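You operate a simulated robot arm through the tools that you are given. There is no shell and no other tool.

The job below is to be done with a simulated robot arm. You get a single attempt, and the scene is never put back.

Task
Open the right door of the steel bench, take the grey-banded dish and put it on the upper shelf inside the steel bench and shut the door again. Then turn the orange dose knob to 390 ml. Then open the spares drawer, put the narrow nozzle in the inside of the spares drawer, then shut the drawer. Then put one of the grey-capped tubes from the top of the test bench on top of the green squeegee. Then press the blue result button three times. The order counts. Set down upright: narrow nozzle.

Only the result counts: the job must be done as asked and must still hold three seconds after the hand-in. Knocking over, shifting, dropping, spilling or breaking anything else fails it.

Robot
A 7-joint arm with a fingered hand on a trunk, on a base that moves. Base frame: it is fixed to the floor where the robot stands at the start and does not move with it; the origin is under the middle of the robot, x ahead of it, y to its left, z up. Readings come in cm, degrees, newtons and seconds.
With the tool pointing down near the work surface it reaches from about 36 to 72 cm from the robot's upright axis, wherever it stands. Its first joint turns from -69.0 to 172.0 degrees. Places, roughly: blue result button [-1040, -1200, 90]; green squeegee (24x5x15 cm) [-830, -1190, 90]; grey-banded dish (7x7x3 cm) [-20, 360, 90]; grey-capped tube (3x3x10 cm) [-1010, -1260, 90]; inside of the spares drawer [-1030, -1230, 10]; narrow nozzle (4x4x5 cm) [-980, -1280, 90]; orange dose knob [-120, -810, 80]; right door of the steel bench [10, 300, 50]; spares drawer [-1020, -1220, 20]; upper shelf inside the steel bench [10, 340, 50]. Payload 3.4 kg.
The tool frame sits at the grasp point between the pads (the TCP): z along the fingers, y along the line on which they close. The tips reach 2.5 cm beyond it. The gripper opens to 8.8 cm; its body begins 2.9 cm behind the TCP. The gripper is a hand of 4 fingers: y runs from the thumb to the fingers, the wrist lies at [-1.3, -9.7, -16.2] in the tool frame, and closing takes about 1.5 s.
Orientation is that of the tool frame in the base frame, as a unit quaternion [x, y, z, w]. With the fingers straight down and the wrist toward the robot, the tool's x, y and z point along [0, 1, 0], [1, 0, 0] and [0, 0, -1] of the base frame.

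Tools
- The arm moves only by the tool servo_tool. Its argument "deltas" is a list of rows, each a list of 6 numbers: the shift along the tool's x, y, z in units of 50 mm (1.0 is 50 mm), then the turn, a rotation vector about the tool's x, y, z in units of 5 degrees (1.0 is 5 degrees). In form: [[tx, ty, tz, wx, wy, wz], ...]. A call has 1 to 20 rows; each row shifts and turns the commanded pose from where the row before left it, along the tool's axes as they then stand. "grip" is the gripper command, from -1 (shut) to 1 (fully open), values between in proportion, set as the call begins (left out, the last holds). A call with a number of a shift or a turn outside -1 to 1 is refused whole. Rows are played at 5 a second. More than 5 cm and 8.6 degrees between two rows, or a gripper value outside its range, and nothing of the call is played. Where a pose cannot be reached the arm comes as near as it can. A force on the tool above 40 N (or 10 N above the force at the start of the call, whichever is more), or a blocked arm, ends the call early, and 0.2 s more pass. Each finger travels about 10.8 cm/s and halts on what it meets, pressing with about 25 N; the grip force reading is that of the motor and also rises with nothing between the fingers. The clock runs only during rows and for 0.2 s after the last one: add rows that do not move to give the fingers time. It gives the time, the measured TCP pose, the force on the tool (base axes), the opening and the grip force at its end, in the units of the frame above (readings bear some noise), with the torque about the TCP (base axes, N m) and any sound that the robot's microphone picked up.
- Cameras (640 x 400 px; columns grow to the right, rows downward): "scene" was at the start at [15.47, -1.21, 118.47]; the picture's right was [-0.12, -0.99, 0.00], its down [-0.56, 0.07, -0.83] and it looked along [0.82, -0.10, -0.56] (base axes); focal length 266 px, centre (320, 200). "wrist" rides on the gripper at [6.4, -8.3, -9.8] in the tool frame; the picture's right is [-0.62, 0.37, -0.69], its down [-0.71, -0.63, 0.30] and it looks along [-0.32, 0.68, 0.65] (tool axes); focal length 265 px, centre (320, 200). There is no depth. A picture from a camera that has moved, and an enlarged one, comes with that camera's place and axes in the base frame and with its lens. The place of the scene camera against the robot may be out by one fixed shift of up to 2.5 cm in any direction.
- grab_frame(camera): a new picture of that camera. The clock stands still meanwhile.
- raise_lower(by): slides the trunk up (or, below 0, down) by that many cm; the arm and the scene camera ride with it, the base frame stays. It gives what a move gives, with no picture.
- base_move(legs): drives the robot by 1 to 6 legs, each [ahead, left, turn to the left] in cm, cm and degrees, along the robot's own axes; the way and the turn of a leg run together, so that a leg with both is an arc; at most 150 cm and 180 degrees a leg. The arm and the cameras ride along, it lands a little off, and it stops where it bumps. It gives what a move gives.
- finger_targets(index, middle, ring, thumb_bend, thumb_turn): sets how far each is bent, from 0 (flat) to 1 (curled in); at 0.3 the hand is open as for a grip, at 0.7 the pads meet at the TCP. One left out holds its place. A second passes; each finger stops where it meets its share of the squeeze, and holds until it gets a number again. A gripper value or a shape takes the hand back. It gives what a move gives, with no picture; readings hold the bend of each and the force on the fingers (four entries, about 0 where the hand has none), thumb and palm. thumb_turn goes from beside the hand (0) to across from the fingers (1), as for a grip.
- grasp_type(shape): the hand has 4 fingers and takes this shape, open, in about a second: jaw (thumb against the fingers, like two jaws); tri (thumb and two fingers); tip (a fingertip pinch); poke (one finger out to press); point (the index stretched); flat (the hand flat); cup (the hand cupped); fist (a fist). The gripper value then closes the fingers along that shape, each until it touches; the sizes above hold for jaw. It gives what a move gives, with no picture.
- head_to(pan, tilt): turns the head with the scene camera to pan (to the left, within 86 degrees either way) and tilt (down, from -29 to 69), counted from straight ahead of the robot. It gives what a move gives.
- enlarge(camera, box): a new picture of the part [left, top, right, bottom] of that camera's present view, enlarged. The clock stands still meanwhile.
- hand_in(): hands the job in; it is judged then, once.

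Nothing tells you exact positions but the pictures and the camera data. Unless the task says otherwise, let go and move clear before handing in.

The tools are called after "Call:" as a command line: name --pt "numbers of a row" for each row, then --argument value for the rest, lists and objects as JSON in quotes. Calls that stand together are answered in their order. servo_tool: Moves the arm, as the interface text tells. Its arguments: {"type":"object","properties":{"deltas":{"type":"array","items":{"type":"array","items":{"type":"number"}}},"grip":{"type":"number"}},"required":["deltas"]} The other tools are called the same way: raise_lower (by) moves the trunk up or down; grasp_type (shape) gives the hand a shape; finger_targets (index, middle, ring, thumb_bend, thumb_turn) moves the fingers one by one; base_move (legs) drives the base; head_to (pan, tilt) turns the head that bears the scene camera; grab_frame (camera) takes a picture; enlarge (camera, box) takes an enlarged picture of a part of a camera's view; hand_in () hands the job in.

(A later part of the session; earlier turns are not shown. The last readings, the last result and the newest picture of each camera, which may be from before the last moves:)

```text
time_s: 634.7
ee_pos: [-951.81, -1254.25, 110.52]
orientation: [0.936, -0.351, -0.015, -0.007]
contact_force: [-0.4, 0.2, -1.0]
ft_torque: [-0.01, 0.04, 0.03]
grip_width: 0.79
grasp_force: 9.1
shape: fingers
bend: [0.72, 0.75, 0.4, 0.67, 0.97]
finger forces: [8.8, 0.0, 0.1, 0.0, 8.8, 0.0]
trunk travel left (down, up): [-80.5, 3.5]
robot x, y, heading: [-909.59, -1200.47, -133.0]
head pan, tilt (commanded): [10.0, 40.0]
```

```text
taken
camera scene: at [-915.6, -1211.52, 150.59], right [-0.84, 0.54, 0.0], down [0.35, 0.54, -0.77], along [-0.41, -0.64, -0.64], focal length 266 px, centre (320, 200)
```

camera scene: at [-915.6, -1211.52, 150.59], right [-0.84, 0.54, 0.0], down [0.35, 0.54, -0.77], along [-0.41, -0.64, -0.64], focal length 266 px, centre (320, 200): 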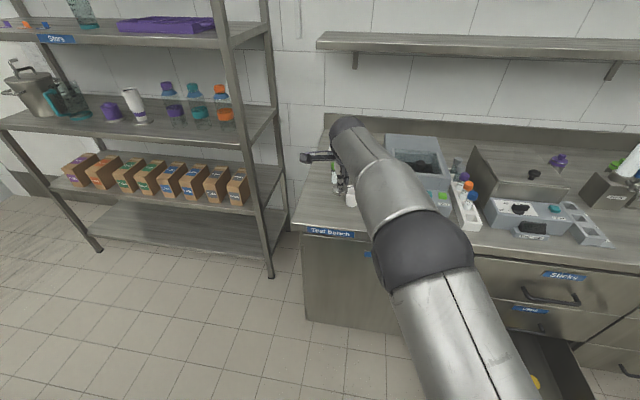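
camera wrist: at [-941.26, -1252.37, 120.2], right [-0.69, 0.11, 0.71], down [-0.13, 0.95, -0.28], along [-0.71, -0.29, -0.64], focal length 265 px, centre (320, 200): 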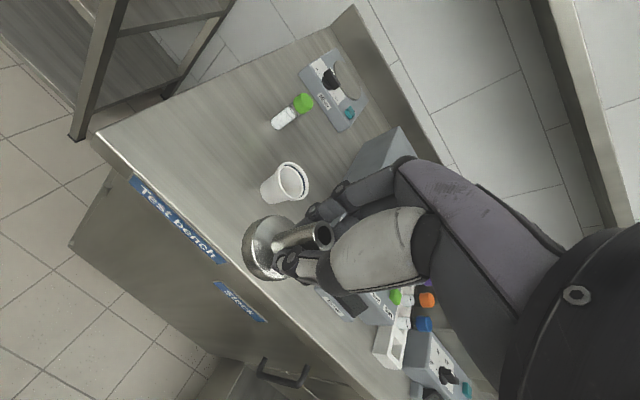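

The nozzle is held steadily. I drive along to the open drawer, keeping well back, and look into it.

Call:
base_move --legs '[[-13, -69, 0]]'

Call:
head_to --pan 20 --tilt 60

Call:
grab_frame --camera "scene"

Call:
grab_frame --camera "wrist"

```text
time_s: 638.6
ee_pos: [-994.5, -1196.83, 110.61]
orientation: [0.935, -0.353, -0.015, -0.007]
contact_force: [-0.2, -0.2, -0.7]
ft_torque: [-0.02, 0.0, 0.0]
grip_width: 0.78
grasp_force: 8.3
shape: fingers
bend: [0.72, 0.75, 0.4, 0.67, 0.97]
finger forces: [8.8, 0.0, 0.1, 0.0, 8.8, 0.0]
trunk travel left (down, up): [-80.5, 3.5]
robot x, y, heading: [-951.59, -1143.53, -133.1]
head pan, tilt (commanded): [10.0, 40.0]
```

```text
time_s: 639.5
ee_pos: [-994.51, -1196.75, 110.61]
orientation: [0.935, -0.353, -0.015, -0.007]
contact_force: [0.2, -0.3, -0.7]
ft_torque: [-0.02, -0.03, 0.01]
grip_width: 0.78
grasp_force: 8.9
shape: fingers
bend: [0.72, 0.75, 0.4, 0.67, 0.97]
finger forces: [8.7, 0.0, 0.0, 0.0, 8.9, 0.0]
trunk travel left (down, up): [-80.5, 3.5]
robot x, y, heading: [-951.61, -1143.55, -133.2]
head pan, tilt (commanded): [20.0, 60.0]
```

```text
taken
camera scene: at [-956.01, -1153.36, 147.92], right [-0.92, 0.39, 0.0], down [0.34, 0.8, -0.5], along [-0.2, -0.46, -0.87], focal length 266 px, centre (320, 200)
```

scene: 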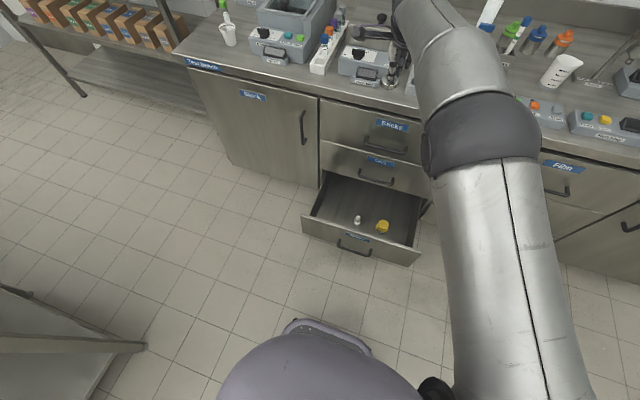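

```text
taken
camera wrist: at [-983.92, -1195.04, 120.18], right [-0.69, 0.12, 0.71], down [-0.13, 0.95, -0.28], along [-0.71, -0.28, -0.65], focal length 265 px, centre (320, 200)
```

wrist: 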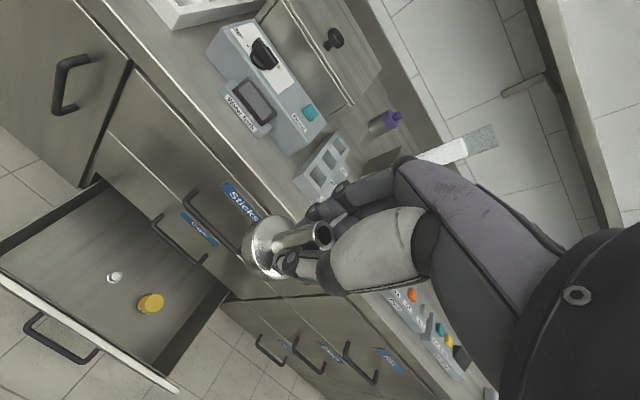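

The drawer already holds a small silver part and a yellow cap in its middle and right; its left third is free. I lower the trunk part-way and position the nozzle above the free left part.

Call:
raise_lower --by -40

Call:
raise_lower --by -10

Call:
base_move --legs '[[12.7, 13.3, 0]]'

Call:
grab_frame --camera "scene"

Call:
grab_frame --camera "wrist"

```text
time_s: 643.3
ee_pos: [-994.43, -1196.85, 70.58]
orientation: [0.935, -0.354, -0.015, -0.007]
contact_force: [-0.4, -0.3, -0.4]
ft_torque: [0.03, -0.03, -0.02]
grip_width: 0.77
grasp_force: 9.0
shape: fingers
bend: [0.72, 0.75, 0.4, 0.67, 0.97]
finger forces: [8.8, 0.1, 0.1, 0.1, 8.8, 0.0]
trunk travel left (down, up): [-40.5, 43.5]
robot x, y, heading: [-951.73, -1143.42, -133.1]
head pan, tilt (commanded): [20.0, 60.0]
```

```text
time_s: 644.6
ee_pos: [-994.58, -1196.84, 60.61]
orientation: [0.935, -0.353, -0.014, -0.007]
contact_force: [-0.9, -0.6, -0.5]
ft_torque: [-0.01, -0.01, 0.03]
grip_width: 0.8
grasp_force: 8.9
shape: fingers
bend: [0.72, 0.75, 0.4, 0.67, 0.97]
finger forces: [8.8, 0.0, 0.0, 0.0, 8.7, 0.0]
trunk travel left (down, up): [-30.5, 53.5]
robot x, y, heading: [-951.55, -1143.39, -133.1]
head pan, tilt (commanded): [20.0, 60.0]
```

```text
time_s: 646.1
ee_pos: [-993.25, -1214.96, 60.54]
orientation: [0.936, -0.353, -0.015, -0.008]
contact_force: [0.7, -0.2, -0.9]
ft_torque: [-0.01, 0.0, 0.0]
grip_width: 0.79
grasp_force: 8.4
shape: fingers
bend: [0.72, 0.75, 0.4, 0.67, 0.97]
finger forces: [8.7, 0.0, 0.0, 0.0, 8.8, 0.0]
trunk travel left (down, up): [-30.5, 53.5]
robot x, y, heading: [-950.32, -1161.53, -132.9]
head pan, tilt (commanded): [20.0, 60.0]
```

```text
taken
camera scene: at [-954.74, -1171.51, 97.92], right [-0.92, 0.39, 0.0], down [0.34, 0.8, -0.5], along [-0.2, -0.46, -0.87], focal length 266 px, centre (320, 200)
```

scene: 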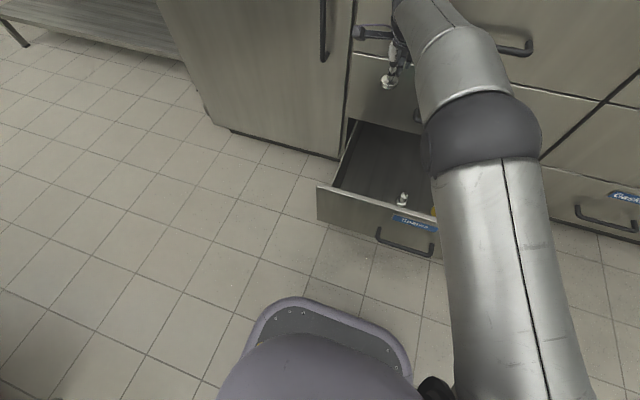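

```text
taken
camera wrist: at [-982.59, -1213.25, 70.19], right [-0.69, 0.12, 0.71], down [-0.13, 0.95, -0.28], along [-0.71, -0.28, -0.65], focal length 265 px, centre (320, 200)
```

wrist: 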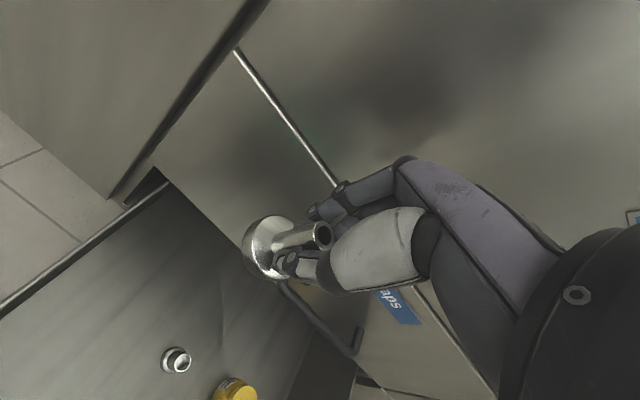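

The hand is over the drawer's left part. I shift 4 cm right for clearance to the side wall and 3 cm out, then lower with the arm.

Call:
servo_tool --pt "-0.4 -0.3 0.2 0 0 0" --pt "-0.4 -0.3 0.3 0 0 0" --pt "0 0 0.4 0 0 0" --pt "0 0 0.4 0 0 0" --pt "0 0 0.4 0 0 0" --pt "0 0 0.4 0 0 0" --pt "0 0 0.4 0 0 0" --pt "0 0 0.4 0 0 0" --pt "0 0 0.4 0 0 0" --pt "0 0 0.4 0 0 0" --pt "0 0 0.4 0 0 0" --pt "0 0 0.4 0 0 0" --pt "0 0 0 0 0 0"

Call:
grab_frame --camera "scene"

Call:
grab_frame --camera "wrist"

```text
time_s: 648.9
ee_pos: [-994.72, -1209.44, 37.88]
orientation: [0.936, -0.352, -0.015, -0.007]
contact_force: [-0.3, -0.5, 0.1]
ft_torque: [-0.07, -0.03, -0.01]
grip_width: 0.79
grasp_force: 9.3
shape: fingers
bend: [0.72, 0.75, 0.4, 0.67, 0.97]
finger forces: [8.8, 0.1, 0.0, 0.1, 8.9, 0.1]
trunk travel left (down, up): [-30.5, 53.5]
robot x, y, heading: [-950.41, -1161.99, -133.0]
head pan, tilt (commanded): [20.0, 60.0]
```

```text
taken
camera scene: at [-954.74, -1171.51, 97.92], right [-0.92, 0.39, 0.0], down [0.34, 0.8, -0.5], along [-0.2, -0.46, -0.87], focal length 266 px, centre (320, 200)
```

scene: 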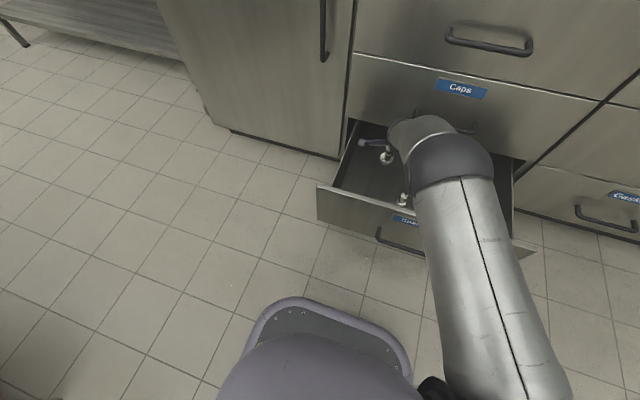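

```text
taken
camera wrist: at [-984.23, -1207.69, 47.57], right [-0.69, 0.12, 0.71], down [-0.13, 0.95, -0.28], along [-0.71, -0.28, -0.64], focal length 265 px, centre (320, 200)
```

wrist: 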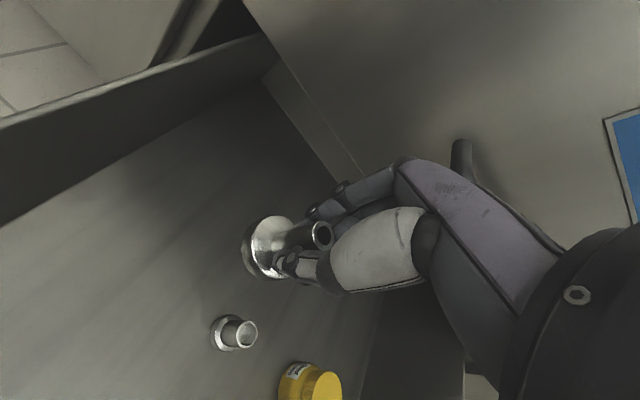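

All clear so far. I lower further in steps toward the drawer floor.

Call:
servo_tool --pt "0 0 0.4 0 0 0" --pt "0 0 0.4 0 0 0" --pt "0 0 0.4 0 0 0" --pt "0 0 0.4 0 0 0" --pt "0 0 0.4 0 0 0" --pt "0 0 0.4 0 0 0" --pt "0 0 0 0 0 0"

Call:
grab_frame --camera "scene"

Call:
grab_frame --camera "wrist"

```text
time_s: 650.5
ee_pos: [-994.77, -1209.21, 26.2]
orientation: [0.936, -0.353, -0.015, -0.008]
contact_force: [-1.2, 0.4, -0.6]
ft_torque: [0.01, 0.01, -0.01]
grip_width: 0.78
grasp_force: 8.6
shape: fingers
bend: [0.72, 0.75, 0.4, 0.67, 0.97]
finger forces: [8.9, 0.1, 0.0, 0.0, 8.9, 0.0]
trunk travel left (down, up): [-30.5, 53.5]
robot x, y, heading: [-950.22, -1161.77, -133.0]
head pan, tilt (commanded): [20.0, 60.0]
```

```text
taken
camera scene: at [-954.74, -1171.51, 97.92], right [-0.92, 0.39, 0.0], down [0.34, 0.8, -0.5], along [-0.2, -0.46, -0.87], focal length 266 px, centre (320, 200)
```

scene: 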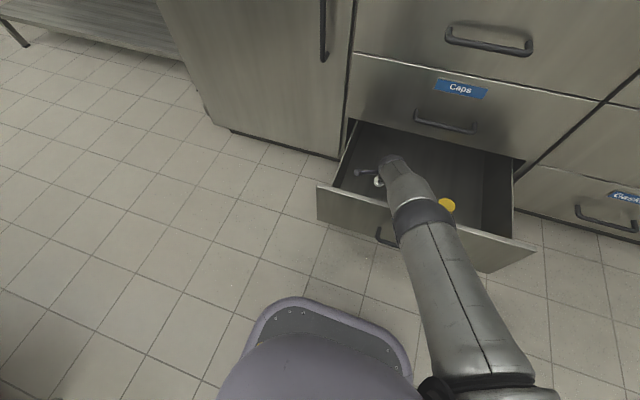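

```text
taken
camera wrist: at [-984.3, -1207.36, 35.92], right [-0.69, 0.12, 0.71], down [-0.13, 0.95, -0.28], along [-0.71, -0.28, -0.65], focal length 265 px, centre (320, 200)
```

wrist: 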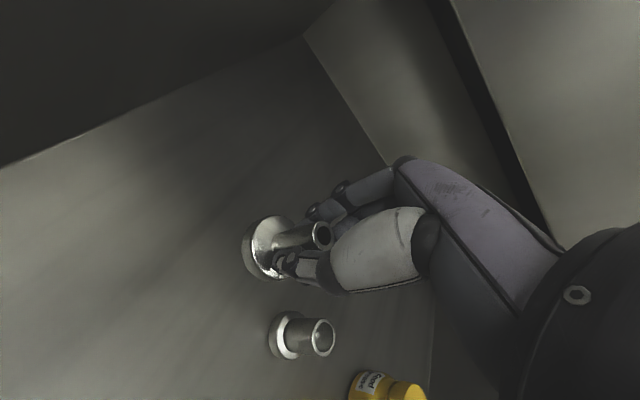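

The arm is getting stretched and low over the drawer front. I draw the hand back while moving the base closer, and raise the trunk, so the forearm comes down more steeply.

Call:
raise_lower --by 18

Call:
servo_tool --pt "0 -0.4 0 0 0 0" --pt "0 -0.4 0 0 0 0" --pt "0 -0.4 0 0 0 0" --pt "0 -0.4 0 0 0 0" --pt "0 -0.4 0 0 0 0" --pt "0 0 0 0 0 0"

Call:
base_move --legs '[[10, 0, 0]]'

Call:
grab_frame --camera "scene"

```text
time_s: 652.5
ee_pos: [-994.81, -1209.2, 44.24]
orientation: [0.936, -0.352, -0.015, -0.007]
contact_force: [-0.2, 0.4, -1.0]
ft_torque: [0.03, -0.05, 0.04]
grip_width: 0.78
grasp_force: 9.4
shape: fingers
bend: [0.72, 0.75, 0.4, 0.67, 0.97]
finger forces: [8.9, 0.0, 0.0, 0.1, 8.9, 0.1]
trunk travel left (down, up): [-48.5, 35.5]
robot x, y, heading: [-950.61, -1161.42, -133.2]
head pan, tilt (commanded): [20.0, 60.0]
```

```text
time_s: 653.9
ee_pos: [-989.79, -1202.94, 44.46]
orientation: [0.936, -0.352, -0.015, -0.007]
contact_force: [-1.0, -0.2, -0.9]
ft_torque: [-0.01, 0.0, 0.01]
grip_width: 0.78
grasp_force: 9.0
shape: fingers
bend: [0.72, 0.75, 0.4, 0.67, 0.97]
finger forces: [9.1, 0.0, 0.0, 0.0, 9.0, 0.1]
out of reach, approached as far as the arm can: row 2, 3
trunk travel left (down, up): [-48.5, 35.5]
robot x, y, heading: [-950.62, -1161.2, -133.2]
head pan, tilt (commanded): [20.0, 60.0]
```

```text
time_s: 655.1
ee_pos: [-996.86, -1210.24, 44.33]
orientation: [0.935, -0.354, -0.014, -0.008]
contact_force: [0.0, -0.5, -1.5]
ft_torque: [-0.02, -0.03, -0.02]
grip_width: 0.76
grasp_force: 9.0
shape: fingers
bend: [0.72, 0.75, 0.4, 0.67, 0.97]
finger forces: [9.0, 0.0, 0.0, 0.0, 9.0, 0.0]
trunk travel left (down, up): [-48.5, 35.5]
robot x, y, heading: [-957.19, -1169.24, -133.3]
head pan, tilt (commanded): [20.0, 60.0]
```

```text
taken
camera scene: at [-961.74, -1178.93, 115.91], right [-0.92, 0.39, 0.0], down [0.34, 0.8, -0.5], along [-0.2, -0.46, -0.87], focal length 266 px, centre (320, 200)
```

scene: 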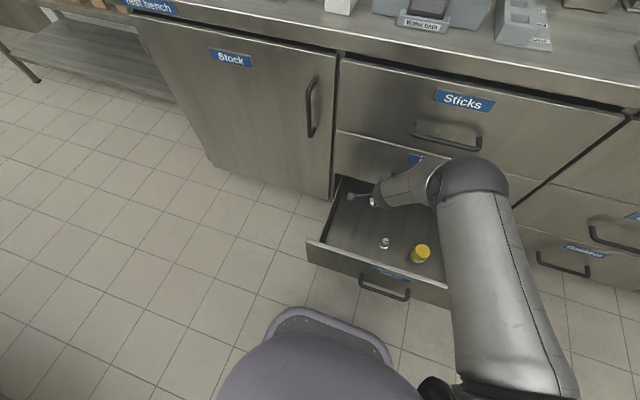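

The forearm now comes down from above. I lower the nozzle again.

Call:
servo_tool --pt "0 -0.2 0.4 0 0 0" --pt "0 -0.2 0.4 0 0 0" --pt "0 0 0.4 0 0 0" --pt "0 0 0.4 0 0 0" --pt "0 0 0.4 0 0 0" --pt "0 0 0.4 0 0 0" --pt "0 0 0.4 0 0 0" --pt "0 0 0.4 0 0 0" --pt "0 0 0.4 0 0 0" --pt "0 0 0 0 0 0"

Call:
grab_frame --camera "scene"

Call:
grab_frame --camera "wrist"

```text
time_s: 657.3
ee_pos: [-995.66, -1208.51, 29.82]
orientation: [0.935, -0.353, -0.015, -0.008]
contact_force: [0.8, 0.7, -1.8]
ft_torque: [-0.02, 0.0, 0.03]
grip_width: 0.78
grasp_force: 9.3
shape: fingers
bend: [0.72, 0.75, 0.4, 0.67, 0.97]
finger forces: [8.9, 0.0, 0.0, 0.0, 9.2, 0.1]
out of reach, approached as far as the arm can: row 8, 9
trunk travel left (down, up): [-48.5, 35.5]
robot x, y, heading: [-957.3, -1169.03, -133.2]
head pan, tilt (commanded): [20.0, 60.0]
```

```text
taken
camera scene: at [-961.69, -1178.88, 115.92], right [-0.92, 0.39, 0.0], down [0.34, 0.8, -0.5], along [-0.2, -0.46, -0.87], focal length 266 px, centre (320, 200)
```

scene: 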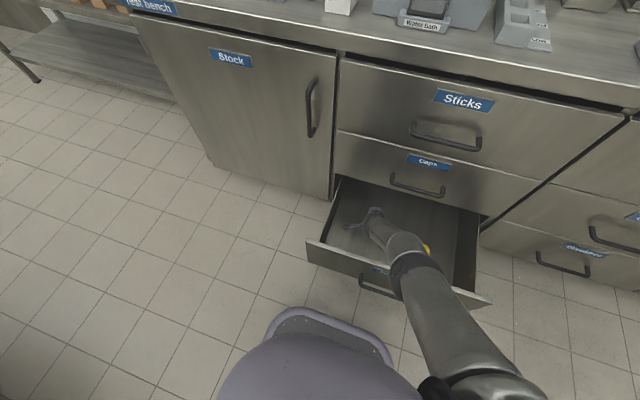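

```text
taken
camera wrist: at [-985.07, -1206.81, 39.55], right [-0.69, 0.12, 0.71], down [-0.13, 0.95, -0.28], along [-0.71, -0.28, -0.65], focal length 265 px, centre (320, 200)
```

wrist: 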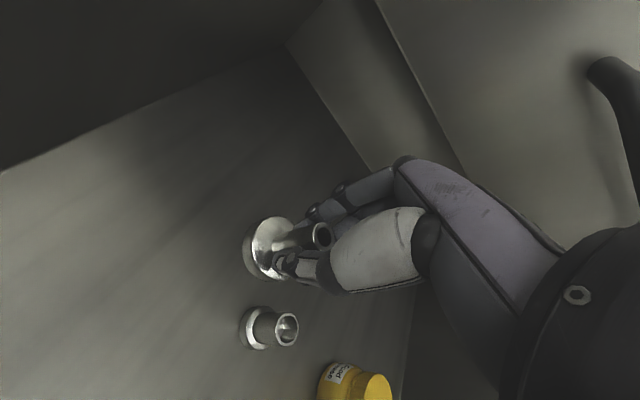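

The arm is at full reach here, so I lower the rest by the trunk in small steps, watching the forearm over the drawer front.

Call:
raise_lower --by -8

Call:
grab_frame --camera "scene"

Call:
grab_frame --camera "wrist"

```text
time_s: 658.5
ee_pos: [-995.58, -1208.6, 21.83]
orientation: [0.935, -0.354, -0.014, -0.009]
contact_force: [-0.9, 0.7, -0.6]
ft_torque: [0.01, -0.03, 0.01]
grip_width: 0.75
grasp_force: 8.9
shape: fingers
bend: [0.72, 0.75, 0.4, 0.67, 0.97]
finger forces: [9.0, 0.1, 0.1, 0.1, 9.1, 0.0]
trunk travel left (down, up): [-40.5, 43.5]
robot x, y, heading: [-957.36, -1169.02, -132.9]
head pan, tilt (commanded): [20.0, 60.0]
```

```text
taken
camera scene: at [-961.68, -1178.87, 107.92], right [-0.92, 0.39, 0.0], down [0.34, 0.8, -0.5], along [-0.2, -0.46, -0.87], focal length 266 px, centre (320, 200)
```

scene: 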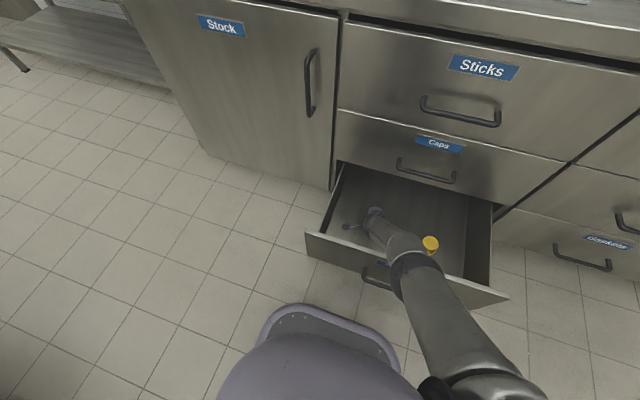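

```text
taken
camera wrist: at [-985.09, -1206.81, 31.56], right [-0.69, 0.12, 0.71], down [-0.13, 0.95, -0.28], along [-0.71, -0.28, -0.65], focal length 265 px, centre (320, 200)
```

wrist: 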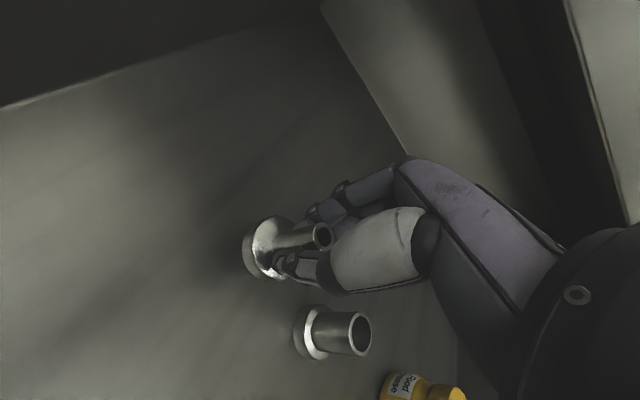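

Still free. I go on down by small trunk steps until the nozzle's base touches.

Call:
raise_lower --by -2.5

Call:
raise_lower --by -1

Call:
grab_frame --camera "wrist"

```text
time_s: 659.2
ee_pos: [-995.64, -1208.55, 19.43]
orientation: [0.935, -0.354, -0.015, -0.008]
contact_force: [0.6, -0.6, -0.3]
ft_torque: [0.02, 0.0, -0.01]
grip_width: 0.79
grasp_force: 9.2
shape: fingers
bend: [0.72, 0.75, 0.4, 0.67, 0.97]
finger forces: [8.9, 0.0, 0.0, 0.0, 9.1, 0.0]
trunk travel left (down, up): [-38.0, 46.0]
robot x, y, heading: [-957.15, -1168.44, -133.3]
head pan, tilt (commanded): [20.0, 60.0]
```

```text
time_s: 659.7
ee_pos: [-995.66, -1208.68, 18.56]
orientation: [0.935, -0.354, -0.014, -0.006]
contact_force: [-0.3, 0.0, 7.3]
ft_torque: [0.04, -0.07, 0.01]
grip_width: 0.76
grasp_force: 10.2
shape: fingers
bend: [0.73, 0.75, 0.4, 0.67, 0.97]
finger forces: [10.3, 0.1, 0.0, 0.0, 10.2, 0.0]
trunk travel left (down, up): [-37.0, 47.0]
robot x, y, heading: [-957.21, -1168.88, -133.1]
head pan, tilt (commanded): [20.0, 60.0]
```

```text
taken
camera wrist: at [-985.12, -1206.86, 28.19], right [-0.69, 0.12, 0.71], down [-0.13, 0.95, -0.28], along [-0.71, -0.28, -0.64], focal length 265 px, centre (320, 200)
```

wrist: 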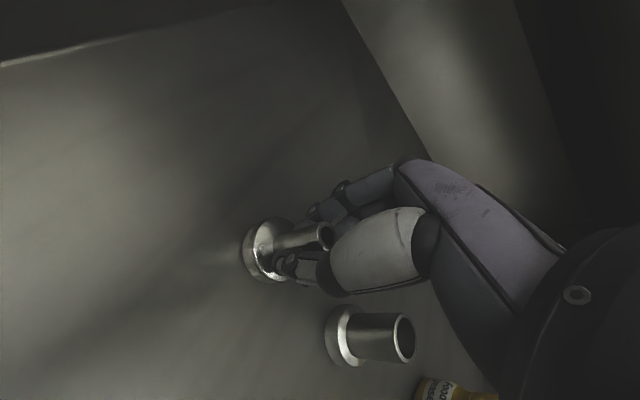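

The nozzle's base is on the drawer floor (7 N upward). I open the fingers.

Call:
finger_targets --index 0.5 --middle 0.5 --ring 0.4 --thumb_bend 0.5

Call:
grab_frame --camera "wrist"

```text
time_s: 660.7
ee_pos: [-995.57, -1208.62, 18.38]
orientation: [0.935, -0.354, -0.015, -0.009]
contact_force: [-0.5, 0.2, -0.2]
ft_torque: [-0.02, -0.04, 0.03]
grip_width: 4.11
grasp_force: 0.2
shape: fingers
bend: [0.5, 0.5, 0.4, 0.5, 0.97]
finger forces: [0.0, 0.0, 0.0, 0.1, 0.0, 0.0]
trunk travel left (down, up): [-37.0, 47.0]
robot x, y, heading: [-956.98, -1169.1, -133.1]
head pan, tilt (commanded): [20.0, 60.0]
```

```text
taken
camera wrist: at [-985.09, -1206.81, 28.07], right [-0.69, 0.12, 0.71], down [-0.13, 0.95, -0.28], along [-0.71, -0.28, -0.65], focal length 265 px, centre (320, 200)
```

wrist: 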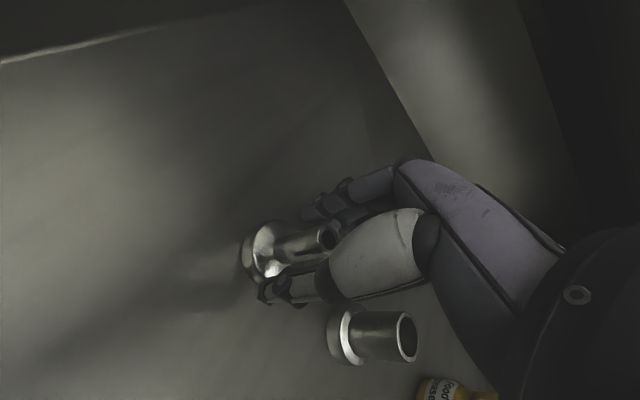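

The nozzle stands free and upright. I raise the trunk straight up to lift the hand out of the drawer.

Call:
raise_lower --by 5

Call:
raise_lower --by 30

Call:
base_move --legs '[[-22, 0, 0]]'

Call:
grab_frame --camera "scene"

Call:
grab_frame --camera "wrist"

```text
time_s: 661.7
ee_pos: [-995.63, -1208.62, 23.52]
orientation: [0.935, -0.353, -0.014, -0.008]
contact_force: [-0.3, -0.1, -0.3]
ft_torque: [-0.01, -0.01, -0.01]
grip_width: 4.11
grasp_force: 0.1
shape: fingers
bend: [0.5, 0.5, 0.4, 0.5, 0.97]
finger forces: [0.0, 0.1, 0.0, 0.0, 0.0, 0.1]
trunk travel left (down, up): [-42.0, 42.0]
robot x, y, heading: [-957.18, -1168.71, -133.5]
head pan, tilt (commanded): [20.0, 60.0]
```

```text
time_s: 664.7
ee_pos: [-995.53, -1208.62, 53.47]
orientation: [0.935, -0.354, -0.015, -0.008]
contact_force: [-0.7, 0.3, 0.4]
ft_torque: [0.02, 0.0, 0.0]
grip_width: 4.12
grasp_force: 0.1
shape: fingers
bend: [0.5, 0.5, 0.4, 0.5, 0.97]
finger forces: [0.1, 0.0, 0.1, 0.0, 0.1, 0.0]
trunk travel left (down, up): [-72.0, 12.0]
robot x, y, heading: [-957.22, -1168.63, -132.8]
head pan, tilt (commanded): [20.0, 60.0]
```

```text
time_s: 666.4
ee_pos: [-979.91, -1192.25, 53.53]
orientation: [0.936, -0.35, -0.014, -0.008]
contact_force: [-0.7, -1.2, 0.7]
ft_torque: [-0.01, 0.01, -0.02]
grip_width: 4.11
grasp_force: 0.0
shape: fingers
bend: [0.5, 0.5, 0.4, 0.5, 0.97]
finger forces: [0.0, 0.0, 0.1, 0.0, 0.0, 0.1]
trunk travel left (down, up): [-72.0, 12.0]
robot x, y, heading: [-941.84, -1152.33, -132.8]
head pan, tilt (commanded): [20.0, 60.0]
```

```text
taken
camera scene: at [-946.1, -1162.26, 139.43], right [-0.92, 0.39, 0.0], down [0.34, 0.8, -0.5], along [-0.19, -0.46, -0.87], focal length 266 px, centre (320, 200)
```

scene: 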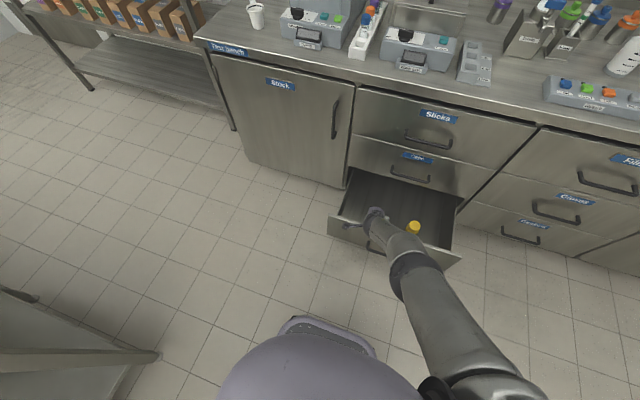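

```text
taken
camera wrist: at [-969.35, -1190.4, 63.1], right [-0.69, 0.11, 0.71], down [-0.13, 0.95, -0.28], along [-0.71, -0.29, -0.65], focal length 265 px, centre (320, 200)
```

wrist: 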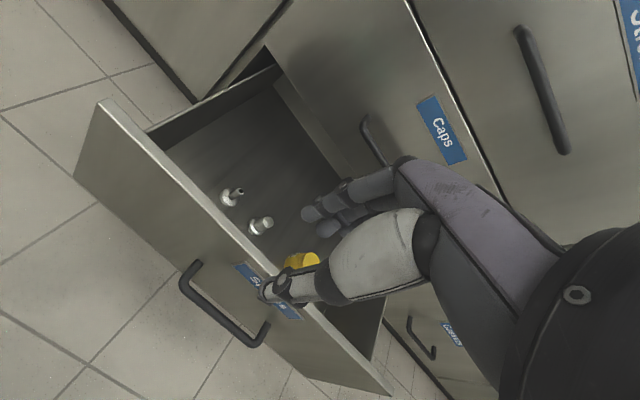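

The narrow nozzle stands upright in the drawer beside the other parts. Now I make a fist and set the arm to push the drawer shut.

Call:
grasp_type --shape "fist"

Call:
servo_tool --pt "0 -0.1 -0.5 0 0 0" --pt "0 -0.1 -0.5 0 0 0" --pt "0 -0.1 -0.5 0 0 0" --pt "0 -0.1 -0.5 0 0 0" --pt "0 -0.1 -0.5 0 0 0" --pt "0 -0.1 -0.5 0 0 0" --pt "0 -0.1 -0.5 0 0 0" --pt "0 -0.1 -0.5 0 0 0" --pt "0 -0.1 -0.5 0 0 0" --pt "0 -0.1 -0.5 0 0 0" --pt "0 -0.1 -0.5 0 0 0" --pt "0 -0.1 -0.5 0 0 0" --pt "0 -0.1 -0.5 0 0 0" --pt "0 -0.1 -0.5 0 0 0" --pt "0 0 0 0 0 0"

Call:
raise_lower --by -40

Call:
grab_frame --camera "scene"

```text
time_s: 667.3
ee_pos: [-979.84, -1192.22, 53.45]
orientation: [0.937, -0.35, -0.015, -0.008]
contact_force: [-0.2, -0.1, 0.4]
ft_torque: [0.01, 0.02, 0.04]
grip_width: 0.01
grasp_force: 0.0
shape: fist
bend: [1.0, 1.0, 1.0, 0.86, 0.85]
finger forces: [0.0, 0.1, 0.1, 0.0, 0.0, 0.1]
trunk travel left (down, up): [-72.0, 12.0]
robot x, y, heading: [-941.6, -1152.3, -132.7]
head pan, tilt (commanded): [20.0, 60.0]
```

```text
time_s: 670.5
ee_pos: [-974.47, -1187.81, 88.14]
orientation: [0.937, -0.35, -0.015, -0.008]
contact_force: [-0.3, 0.2, -0.8]
ft_torque: [-0.01, 0.01, 0.01]
grip_width: 0.0
grasp_force: 0.1
shape: fist
bend: [1.0, 1.0, 1.0, 0.86, 0.85]
finger forces: [0.0, 0.0, 0.0, 0.0, 0.0, 0.0]
trunk travel left (down, up): [-72.0, 12.0]
robot x, y, heading: [-941.76, -1152.72, -132.7]
head pan, tilt (commanded): [20.0, 60.0]
```

```text
time_s: 674.3
ee_pos: [-974.44, -1187.91, 48.16]
orientation: [0.937, -0.35, -0.015, -0.008]
contact_force: [0.0, -0.2, 1.6]
ft_torque: [-0.01, -0.03, 0.0]
grip_width: 0.01
grasp_force: 0.0
shape: fist
bend: [1.0, 1.0, 1.0, 0.86, 0.85]
finger forces: [0.1, 0.0, 0.0, 0.1, 0.0, 0.1]
trunk travel left (down, up): [-32.0, 52.0]
robot x, y, heading: [-942.04, -1152.67, -132.8]
head pan, tilt (commanded): [20.0, 60.0]
```

```text
taken
camera scene: at [-946.16, -1162.33, 99.42], right [-0.92, 0.39, 0.0], down [0.34, 0.8, -0.5], along [-0.19, -0.46, -0.87], focal length 266 px, centre (320, 200)
```

scene: 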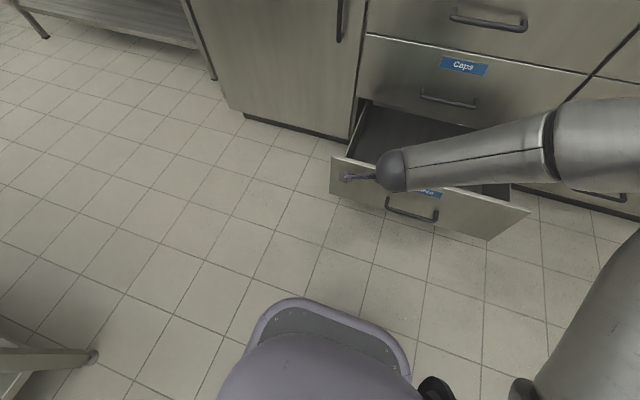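

I centre on the drawer, lower the fist to the drawer front's height, and push with the base.

Call:
base_move --legs '[[0, -12, 0]]'

Call:
raise_lower --by -23

Call:
base_move --legs '[[20, 0, 0]]'

Call:
head_to --pan 10 --tilt 45

Call:
grab_frame --camera "scene"

Call:
grab_frame --camera "wrist"

```text
time_s: 675.5
ee_pos: [-983.2, -1179.72, 48.31]
orientation: [0.936, -0.352, -0.015, -0.008]
contact_force: [0.3, 1.0, 0.3]
ft_torque: [-0.01, 0.01, 0.01]
grip_width: 0.0
grasp_force: 0.0
shape: fist
bend: [1.0, 1.0, 1.0, 0.86, 0.85]
finger forces: [0.0, 0.0, 0.0, 0.0, 0.1, 0.0]
trunk travel left (down, up): [-32.0, 52.0]
robot x, y, heading: [-950.55, -1144.08, -132.9]
head pan, tilt (commanded): [20.0, 60.0]
```

```text
time_s: 678.0
ee_pos: [-983.27, -1179.69, 25.22]
orientation: [0.936, -0.353, -0.015, -0.008]
contact_force: [-0.3, -0.2, 0.3]
ft_torque: [-0.02, 0.02, -0.03]
grip_width: 0.02
grasp_force: 0.1
shape: fist
bend: [1.0, 1.0, 1.0, 0.86, 0.85]
finger forces: [0.0, 0.0, 0.0, 0.1, 0.1, 0.1]
trunk travel left (down, up): [-9.0, 75.0]
robot x, y, heading: [-950.25, -1144.52, -132.8]
head pan, tilt (commanded): [20.0, 60.0]
```

```text
time_s: 679.5
ee_pos: [-996.8, -1194.26, 25.18]
orientation: [0.935, -0.353, -0.014, -0.009]
contact_force: [-0.2, 0.2, -0.1]
ft_torque: [-0.02, 0.02, 0.01]
grip_width: 0.01
grasp_force: 0.1
shape: fist
bend: [1.0, 1.0, 1.0, 0.86, 0.85]
finger forces: [0.1, 0.0, 0.0, 0.0, 0.0, 0.0]
trunk travel left (down, up): [-9.0, 75.0]
robot x, y, heading: [-963.88, -1158.81, -133.2]
head pan, tilt (commanded): [20.0, 60.0]
```

```text
time_s: 680.3
ee_pos: [-996.93, -1194.29, 25.24]
orientation: [0.936, -0.353, -0.015, -0.008]
contact_force: [0.3, 0.1, -0.1]
ft_torque: [-0.02, 0.01, 0.0]
grip_width: 0.0
grasp_force: 0.2
shape: fist
bend: [1.0, 1.0, 1.0, 0.86, 0.85]
finger forces: [0.1, 0.1, 0.0, 0.1, 0.0, 0.1]
trunk travel left (down, up): [-9.0, 75.0]
robot x, y, heading: [-963.86, -1158.9, -132.9]
head pan, tilt (commanded): [10.0, 45.0]
```

```text
taken
camera scene: at [-970.23, -1169.47, 78.36], right [-0.84, 0.55, 0.0], down [0.39, 0.59, -0.71], along [-0.39, -0.59, -0.71], focal length 266 px, centre (320, 200)
```

scene: 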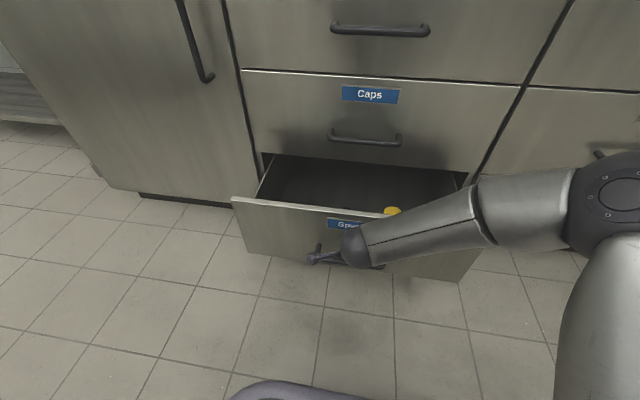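

```text
taken
camera wrist: at [-986.35, -1192.42, 34.88], right [-0.69, 0.11, 0.71], down [-0.13, 0.95, -0.28], along [-0.71, -0.28, -0.65], focal length 265 px, centre (320, 200)
```

wrist: 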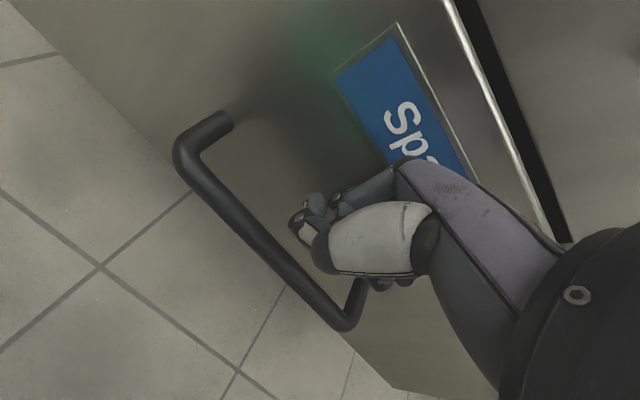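

The fist is pushing the drawer front and it slides in. I keep pushing gently.

Call:
base_move --legs '[[12, 0, 0]]'

Call:
grab_frame --camera "scene"

```text
time_s: 681.6
ee_pos: [-1005.12, -1203.2, 25.16]
orientation: [0.936, -0.352, -0.015, -0.008]
contact_force: [-0.5, -0.4, 0.0]
ft_torque: [0.02, 0.01, 0.0]
grip_width: 0.01
grasp_force: 0.1
shape: fist
bend: [1.0, 1.0, 1.0, 0.86, 0.85]
finger forces: [0.0, 0.1, 0.0, 0.1, 0.1, 0.0]
trunk travel left (down, up): [-9.0, 75.0]
robot x, y, heading: [-973.13, -1167.66, -132.9]
head pan, tilt (commanded): [10.0, 45.0]
```

```text
taken
camera scene: at [-978.54, -1178.39, 78.37], right [-0.84, 0.54, 0.0], down [0.38, 0.59, -0.71], along [-0.38, -0.59, -0.71], focal length 266 px, centre (320, 200)
```

scene: 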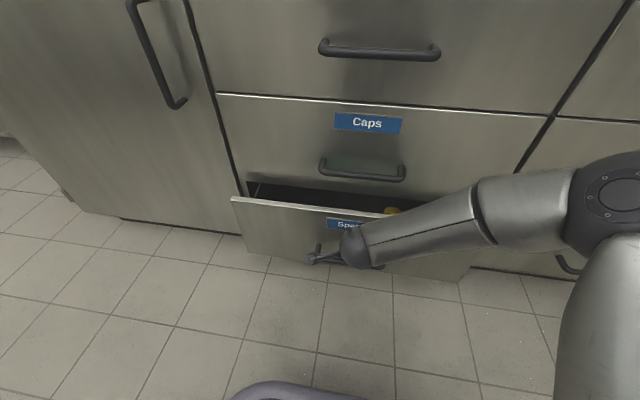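

About 8 cm remain. I push on, finishing with a force-limited arm push.

Call:
base_move --legs '[[6, 0, 0]]'

Call:
servo_tool --pt "0 0.2 0 0 0 0" --pt "0 0.2 0 0 0 0" --pt "0 0.2 0 0 0 0" --pt "0 0.2 0 0 0 0" --pt "0 0.2 0 0 0 0" --pt "0 0.2 0 0 0 0"

Call:
grab_frame --camera "scene"

```text
time_s: 682.5
ee_pos: [-1009.41, -1207.82, 25.27]
orientation: [0.936, -0.352, -0.014, -0.008]
contact_force: [-0.1, 0.4, 0.2]
ft_torque: [-0.03, 0.0, -0.02]
grip_width: 0.02
grasp_force: 0.1
shape: fist
bend: [1.0, 1.0, 1.0, 0.86, 0.85]
finger forces: [0.0, 0.0, 0.2, 0.0, 0.0, 0.1]
trunk travel left (down, up): [-9.0, 75.0]
robot x, y, heading: [-976.7, -1172.23, -133.1]
head pan, tilt (commanded): [10.0, 45.0]
```

```text
time_s: 683.0
ee_pos: [-1009.48, -1208.03, 25.01]
orientation: [0.936, -0.35, -0.012, -0.015]
contact_force: [5.4, 5.7, 0.6]
ft_torque: [-0.25, 0.27, -0.04]
grip_width: 0.02
grasp_force: 0.0
shape: fist
bend: [1.0, 1.0, 1.0, 0.86, 0.85]
finger forces: [0.0, 7.1, 0.0, 0.1, 0.0, 0.1]
trunk travel left (down, up): [-9.0, 75.0]
robot x, y, heading: [-976.53, -1172.47, -132.9]
head pan, tilt (commanded): [10.0, 45.0]
stopped in row 2: the force on the tool passed its limit at 54 N (the readings are from after the stop); the commanded pose is now the measured one
```

```text
taken
camera scene: at [-982.78, -1182.9, 78.38], right [-0.84, 0.55, 0.0], down [0.39, 0.59, -0.71], along [-0.39, -0.59, -0.71], focal length 266 px, centre (320, 200)
```

scene: 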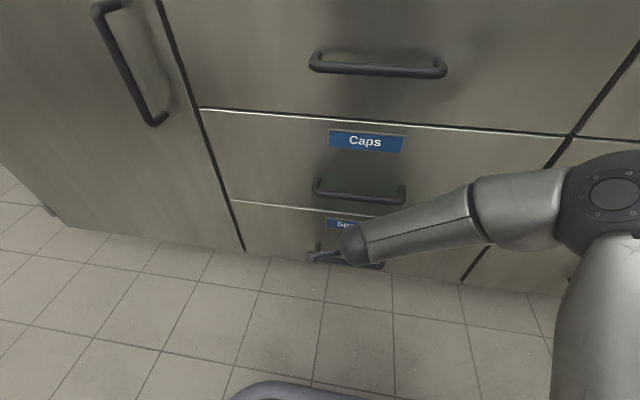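

The drawer is fully shut. I back off, raise the trunk and look at the tube rack from above.

Call:
base_move --legs '[[-25, 0, 0]]'

Call:
raise_lower --by 40

Call:
raise_lower --by 34

Call:
grasp_type --shape "jaw"

Call:
base_move --legs '[[0, 25, 0]]'

Call:
head_to --pan 0 --tilt 45

Call:
grab_frame --camera "scene"

Call:
grab_frame --camera "wrist"

```text
time_s: 684.8
ee_pos: [-992.28, -1189.97, 24.99]
orientation: [0.937, -0.348, -0.013, -0.014]
contact_force: [0.7, 0.0, 0.4]
ft_torque: [0.0, 0.04, 0.02]
grip_width: 0.01
grasp_force: 0.0
shape: fist
bend: [1.0, 1.0, 1.0, 0.86, 0.85]
finger forces: [0.1, 0.0, 0.1, 0.0, 0.1, 0.0]
trunk travel left (down, up): [-9.0, 75.0]
robot x, y, heading: [-959.57, -1154.01, -132.6]
head pan, tilt (commanded): [10.0, 45.0]
```

```text
time_s: 688.6
ee_pos: [-992.24, -1189.94, 64.96]
orientation: [0.937, -0.349, -0.013, -0.015]
contact_force: [0.9, 0.0, 0.0]
ft_torque: [-0.03, -0.01, 0.01]
grip_width: 0.0
grasp_force: 0.1
shape: fist
bend: [1.0, 1.0, 1.0, 0.86, 0.85]
finger forces: [0.0, 0.0, 0.0, 0.0, 0.0, 0.0]
trunk travel left (down, up): [-49.0, 35.0]
robot x, y, heading: [-959.9, -1153.68, -132.9]
head pan, tilt (commanded): [10.0, 45.0]
```

```text
time_s: 692.0
ee_pos: [-992.32, -1189.88, 99.02]
orientation: [0.937, -0.348, -0.013, -0.014]
contact_force: [-0.4, 0.2, 0.8]
ft_torque: [0.01, 0.03, 0.01]
grip_width: 0.0
grasp_force: 0.0
shape: fist
bend: [1.0, 1.0, 1.0, 0.86, 0.85]
finger forces: [0.1, 0.1, 0.1, 0.0, 0.0, 0.1]
trunk travel left (down, up): [-83.0, 1.0]
robot x, y, heading: [-959.53, -1154.28, -132.7]
head pan, tilt (commanded): [10.0, 45.0]
```

```text
time_s: 692.9
ee_pos: [-992.39, -1190.02, 99.07]
orientation: [0.937, -0.349, -0.013, -0.014]
contact_force: [0.6, 1.1, -0.7]
ft_torque: [-0.02, -0.01, -0.01]
grip_width: 8.74
grasp_force: 0.1
shape: jaw
bend: [0.3, 0.3, 0.3, 0.3, 0.97]
finger forces: [0.0, 0.0, 0.1, 0.0, 0.0, 0.0]
trunk travel left (down, up): [-83.0, 1.0]
robot x, y, heading: [-959.15, -1154.19, -132.6]
head pan, tilt (commanded): [10.0, 45.0]
```

```text
time_s: 694.7
ee_pos: [-973.76, -1206.85, 98.99]
orientation: [0.937, -0.349, -0.012, -0.014]
contact_force: [0.1, 0.4, 0.2]
ft_torque: [-0.01, 0.02, -0.01]
grip_width: 8.75
grasp_force: 0.1
shape: jaw
bend: [0.3, 0.3, 0.3, 0.3, 0.97]
finger forces: [0.0, 0.1, 0.0, 0.0, 0.0, 0.0]
trunk travel left (down, up): [-83.0, 1.0]
robot x, y, heading: [-941.18, -1171.1, -132.9]
head pan, tilt (commanded): [10.0, 45.0]
```

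```text
time_s: 695.4
ee_pos: [-973.87, -1206.85, 99.0]
orientation: [0.937, -0.349, -0.013, -0.014]
contact_force: [0.2, -0.1, 0.4]
ft_torque: [0.01, 0.0, 0.01]
grip_width: 8.78
grasp_force: 0.0
shape: jaw
bend: [0.3, 0.3, 0.3, 0.3, 0.97]
finger forces: [0.0, 0.2, 0.1, 0.1, 0.1, 0.1]
trunk travel left (down, up): [-83.0, 1.0]
robot x, y, heading: [-940.91, -1171.3, -132.7]
head pan, tilt (commanded): [0.0, 45.0]
```

```text
taken
camera scene: at [-948.37, -1180.76, 152.37], right [-0.73, 0.68, 0.0], down [0.48, 0.52, -0.71], along [-0.48, -0.52, -0.71], focal length 266 px, centre (320, 200)
```

scene: 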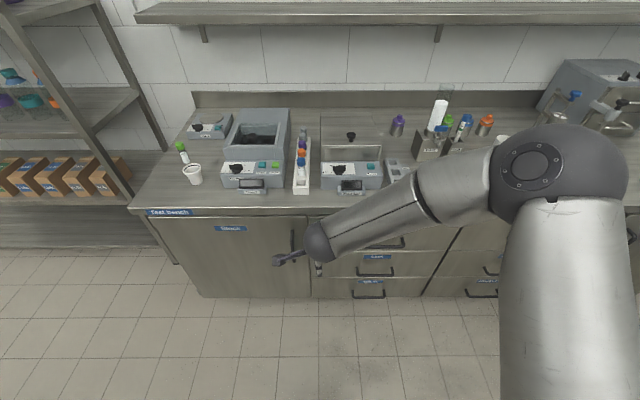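

```text
taken
camera wrist: at [-963.5, -1205.1, 108.73], right [-0.7, 0.1, 0.71], down [-0.13, 0.95, -0.27], along [-0.7, -0.28, -0.65], focal length 265 px, centre (320, 200)
```

wrist: 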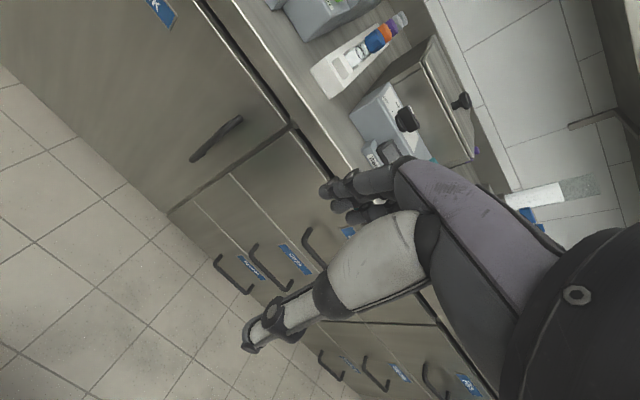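

I enlarge the rack area.

Call:
enlarge --camera "scene" --box '[210, 90, 390, 210]'

Call:
enlarge --camera "scene" --box '[270, 110, 340, 200]'

```text
3.33 times, centred on (300, 150) of scene
camera zoom: at [-948.37, -1180.76, 152.37], right [-0.73, 0.68, 0.0], down [0.48, 0.52, -0.71], along [-0.48, -0.52, -0.71], focal length 885 px, centre (387, 367)
```

zoom: 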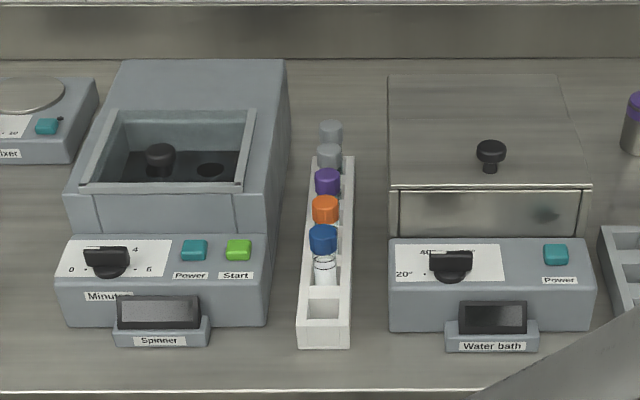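

```text
4.44 times, centred on (305, 155) of scene
camera zoom: at [-948.37, -1180.76, 152.37], right [-0.73, 0.68, 0.0], down [0.48, 0.52, -0.71], along [-0.48, -0.52, -0.71], focal length 1180 px, centre (387, 400)
```

zoom: 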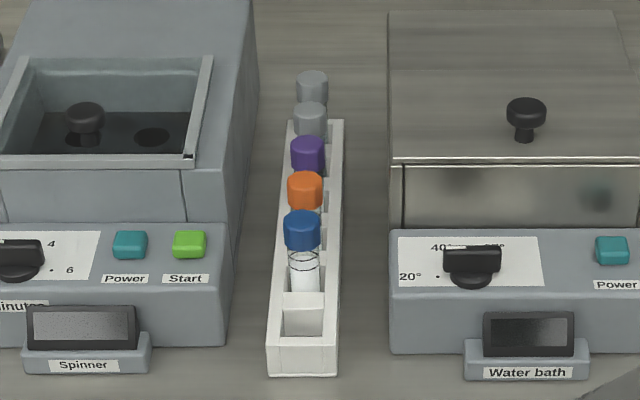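

The rear grey-capped tube stands last in the rack, between Spinner and Water bath, with about 6-7 cm free to each side. I raise the hand, yaw it 47 degrees so the thumb clears the neighbouring tube, and drive in.

Call:
servo_tool --pt "0 0 -0.4 0 0 -1" --pt "0 0 -0.4 0 0 -1" --pt "0 0 -0.4 0 0 -1" --pt "0 0 -0.4 0 0 -1" --pt "0 0 -0.4 0 0 -1" --pt "0 0 0 0 0 -1" --pt "0 0 0 0 0 -1" --pt "0 0 0 0 0 -1" --pt "0 0 0 0 0 -1" --pt "0 0 0 0 0 0"

Call:
base_move --legs '[[30, 12, 0]]'

Call:
grab_frame --camera "wrist"

Call:
grab_frame --camera "scene"

```text
time_s: 697.6
ee_pos: [-973.72, -1207.39, 109.03]
orientation: [0.999, 0.037, -0.006, -0.018]
contact_force: [0.4, -0.2, -0.7]
ft_torque: [-0.04, -0.03, 0.0]
grip_width: 8.77
grasp_force: 0.1
shape: jaw
bend: [0.3, 0.3, 0.3, 0.3, 0.97]
finger forces: [0.0, 0.0, 0.1, 0.1, 0.0, 0.0]
trunk travel left (down, up): [-83.0, 1.0]
robot x, y, heading: [-941.31, -1171.1, -133.1]
head pan, tilt (commanded): [0.0, 45.0]
```

```text
time_s: 699.8
ee_pos: [-986.12, -1238.9, 109.1]
orientation: [0.999, 0.038, -0.007, -0.017]
contact_force: [0.4, 0.7, 0.7]
ft_torque: [-0.01, -0.02, -0.03]
grip_width: 8.77
grasp_force: 0.0
shape: jaw
bend: [0.3, 0.3, 0.3, 0.3, 0.97]
finger forces: [0.0, 0.0, 0.0, 0.0, 0.0, 0.1]
trunk travel left (down, up): [-83.0, 1.0]
robot x, y, heading: [-953.73, -1202.47, -132.7]
head pan, tilt (commanded): [0.0, 45.0]
```

```text
taken
camera wrist: at [-980.2, -1230.45, 119.08], right [-0.58, -0.44, 0.69], down [-0.77, 0.58, -0.27], along [-0.28, -0.68, -0.67], focal length 265 px, centre (320, 200)
```

wrist: 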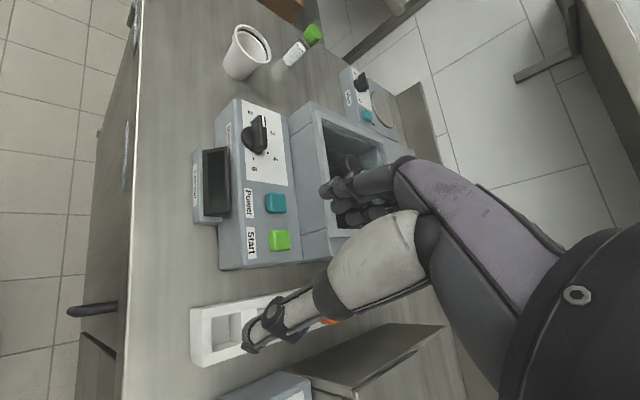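

```text
taken
camera scene: at [-960.82, -1212.28, 152.37], right [-0.74, 0.68, 0.0], down [0.48, 0.52, -0.71], along [-0.48, -0.52, -0.71], focal length 266 px, centre (320, 200)
```

scene: 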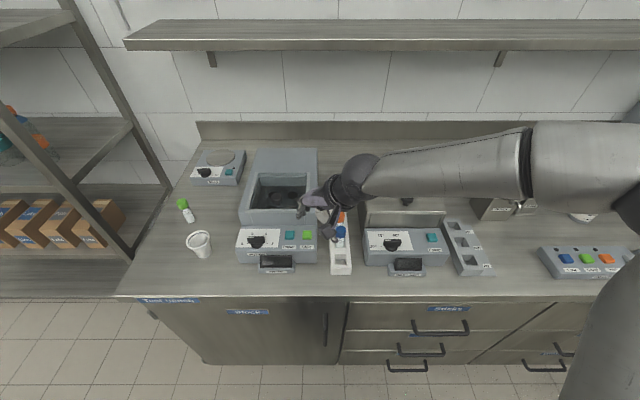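

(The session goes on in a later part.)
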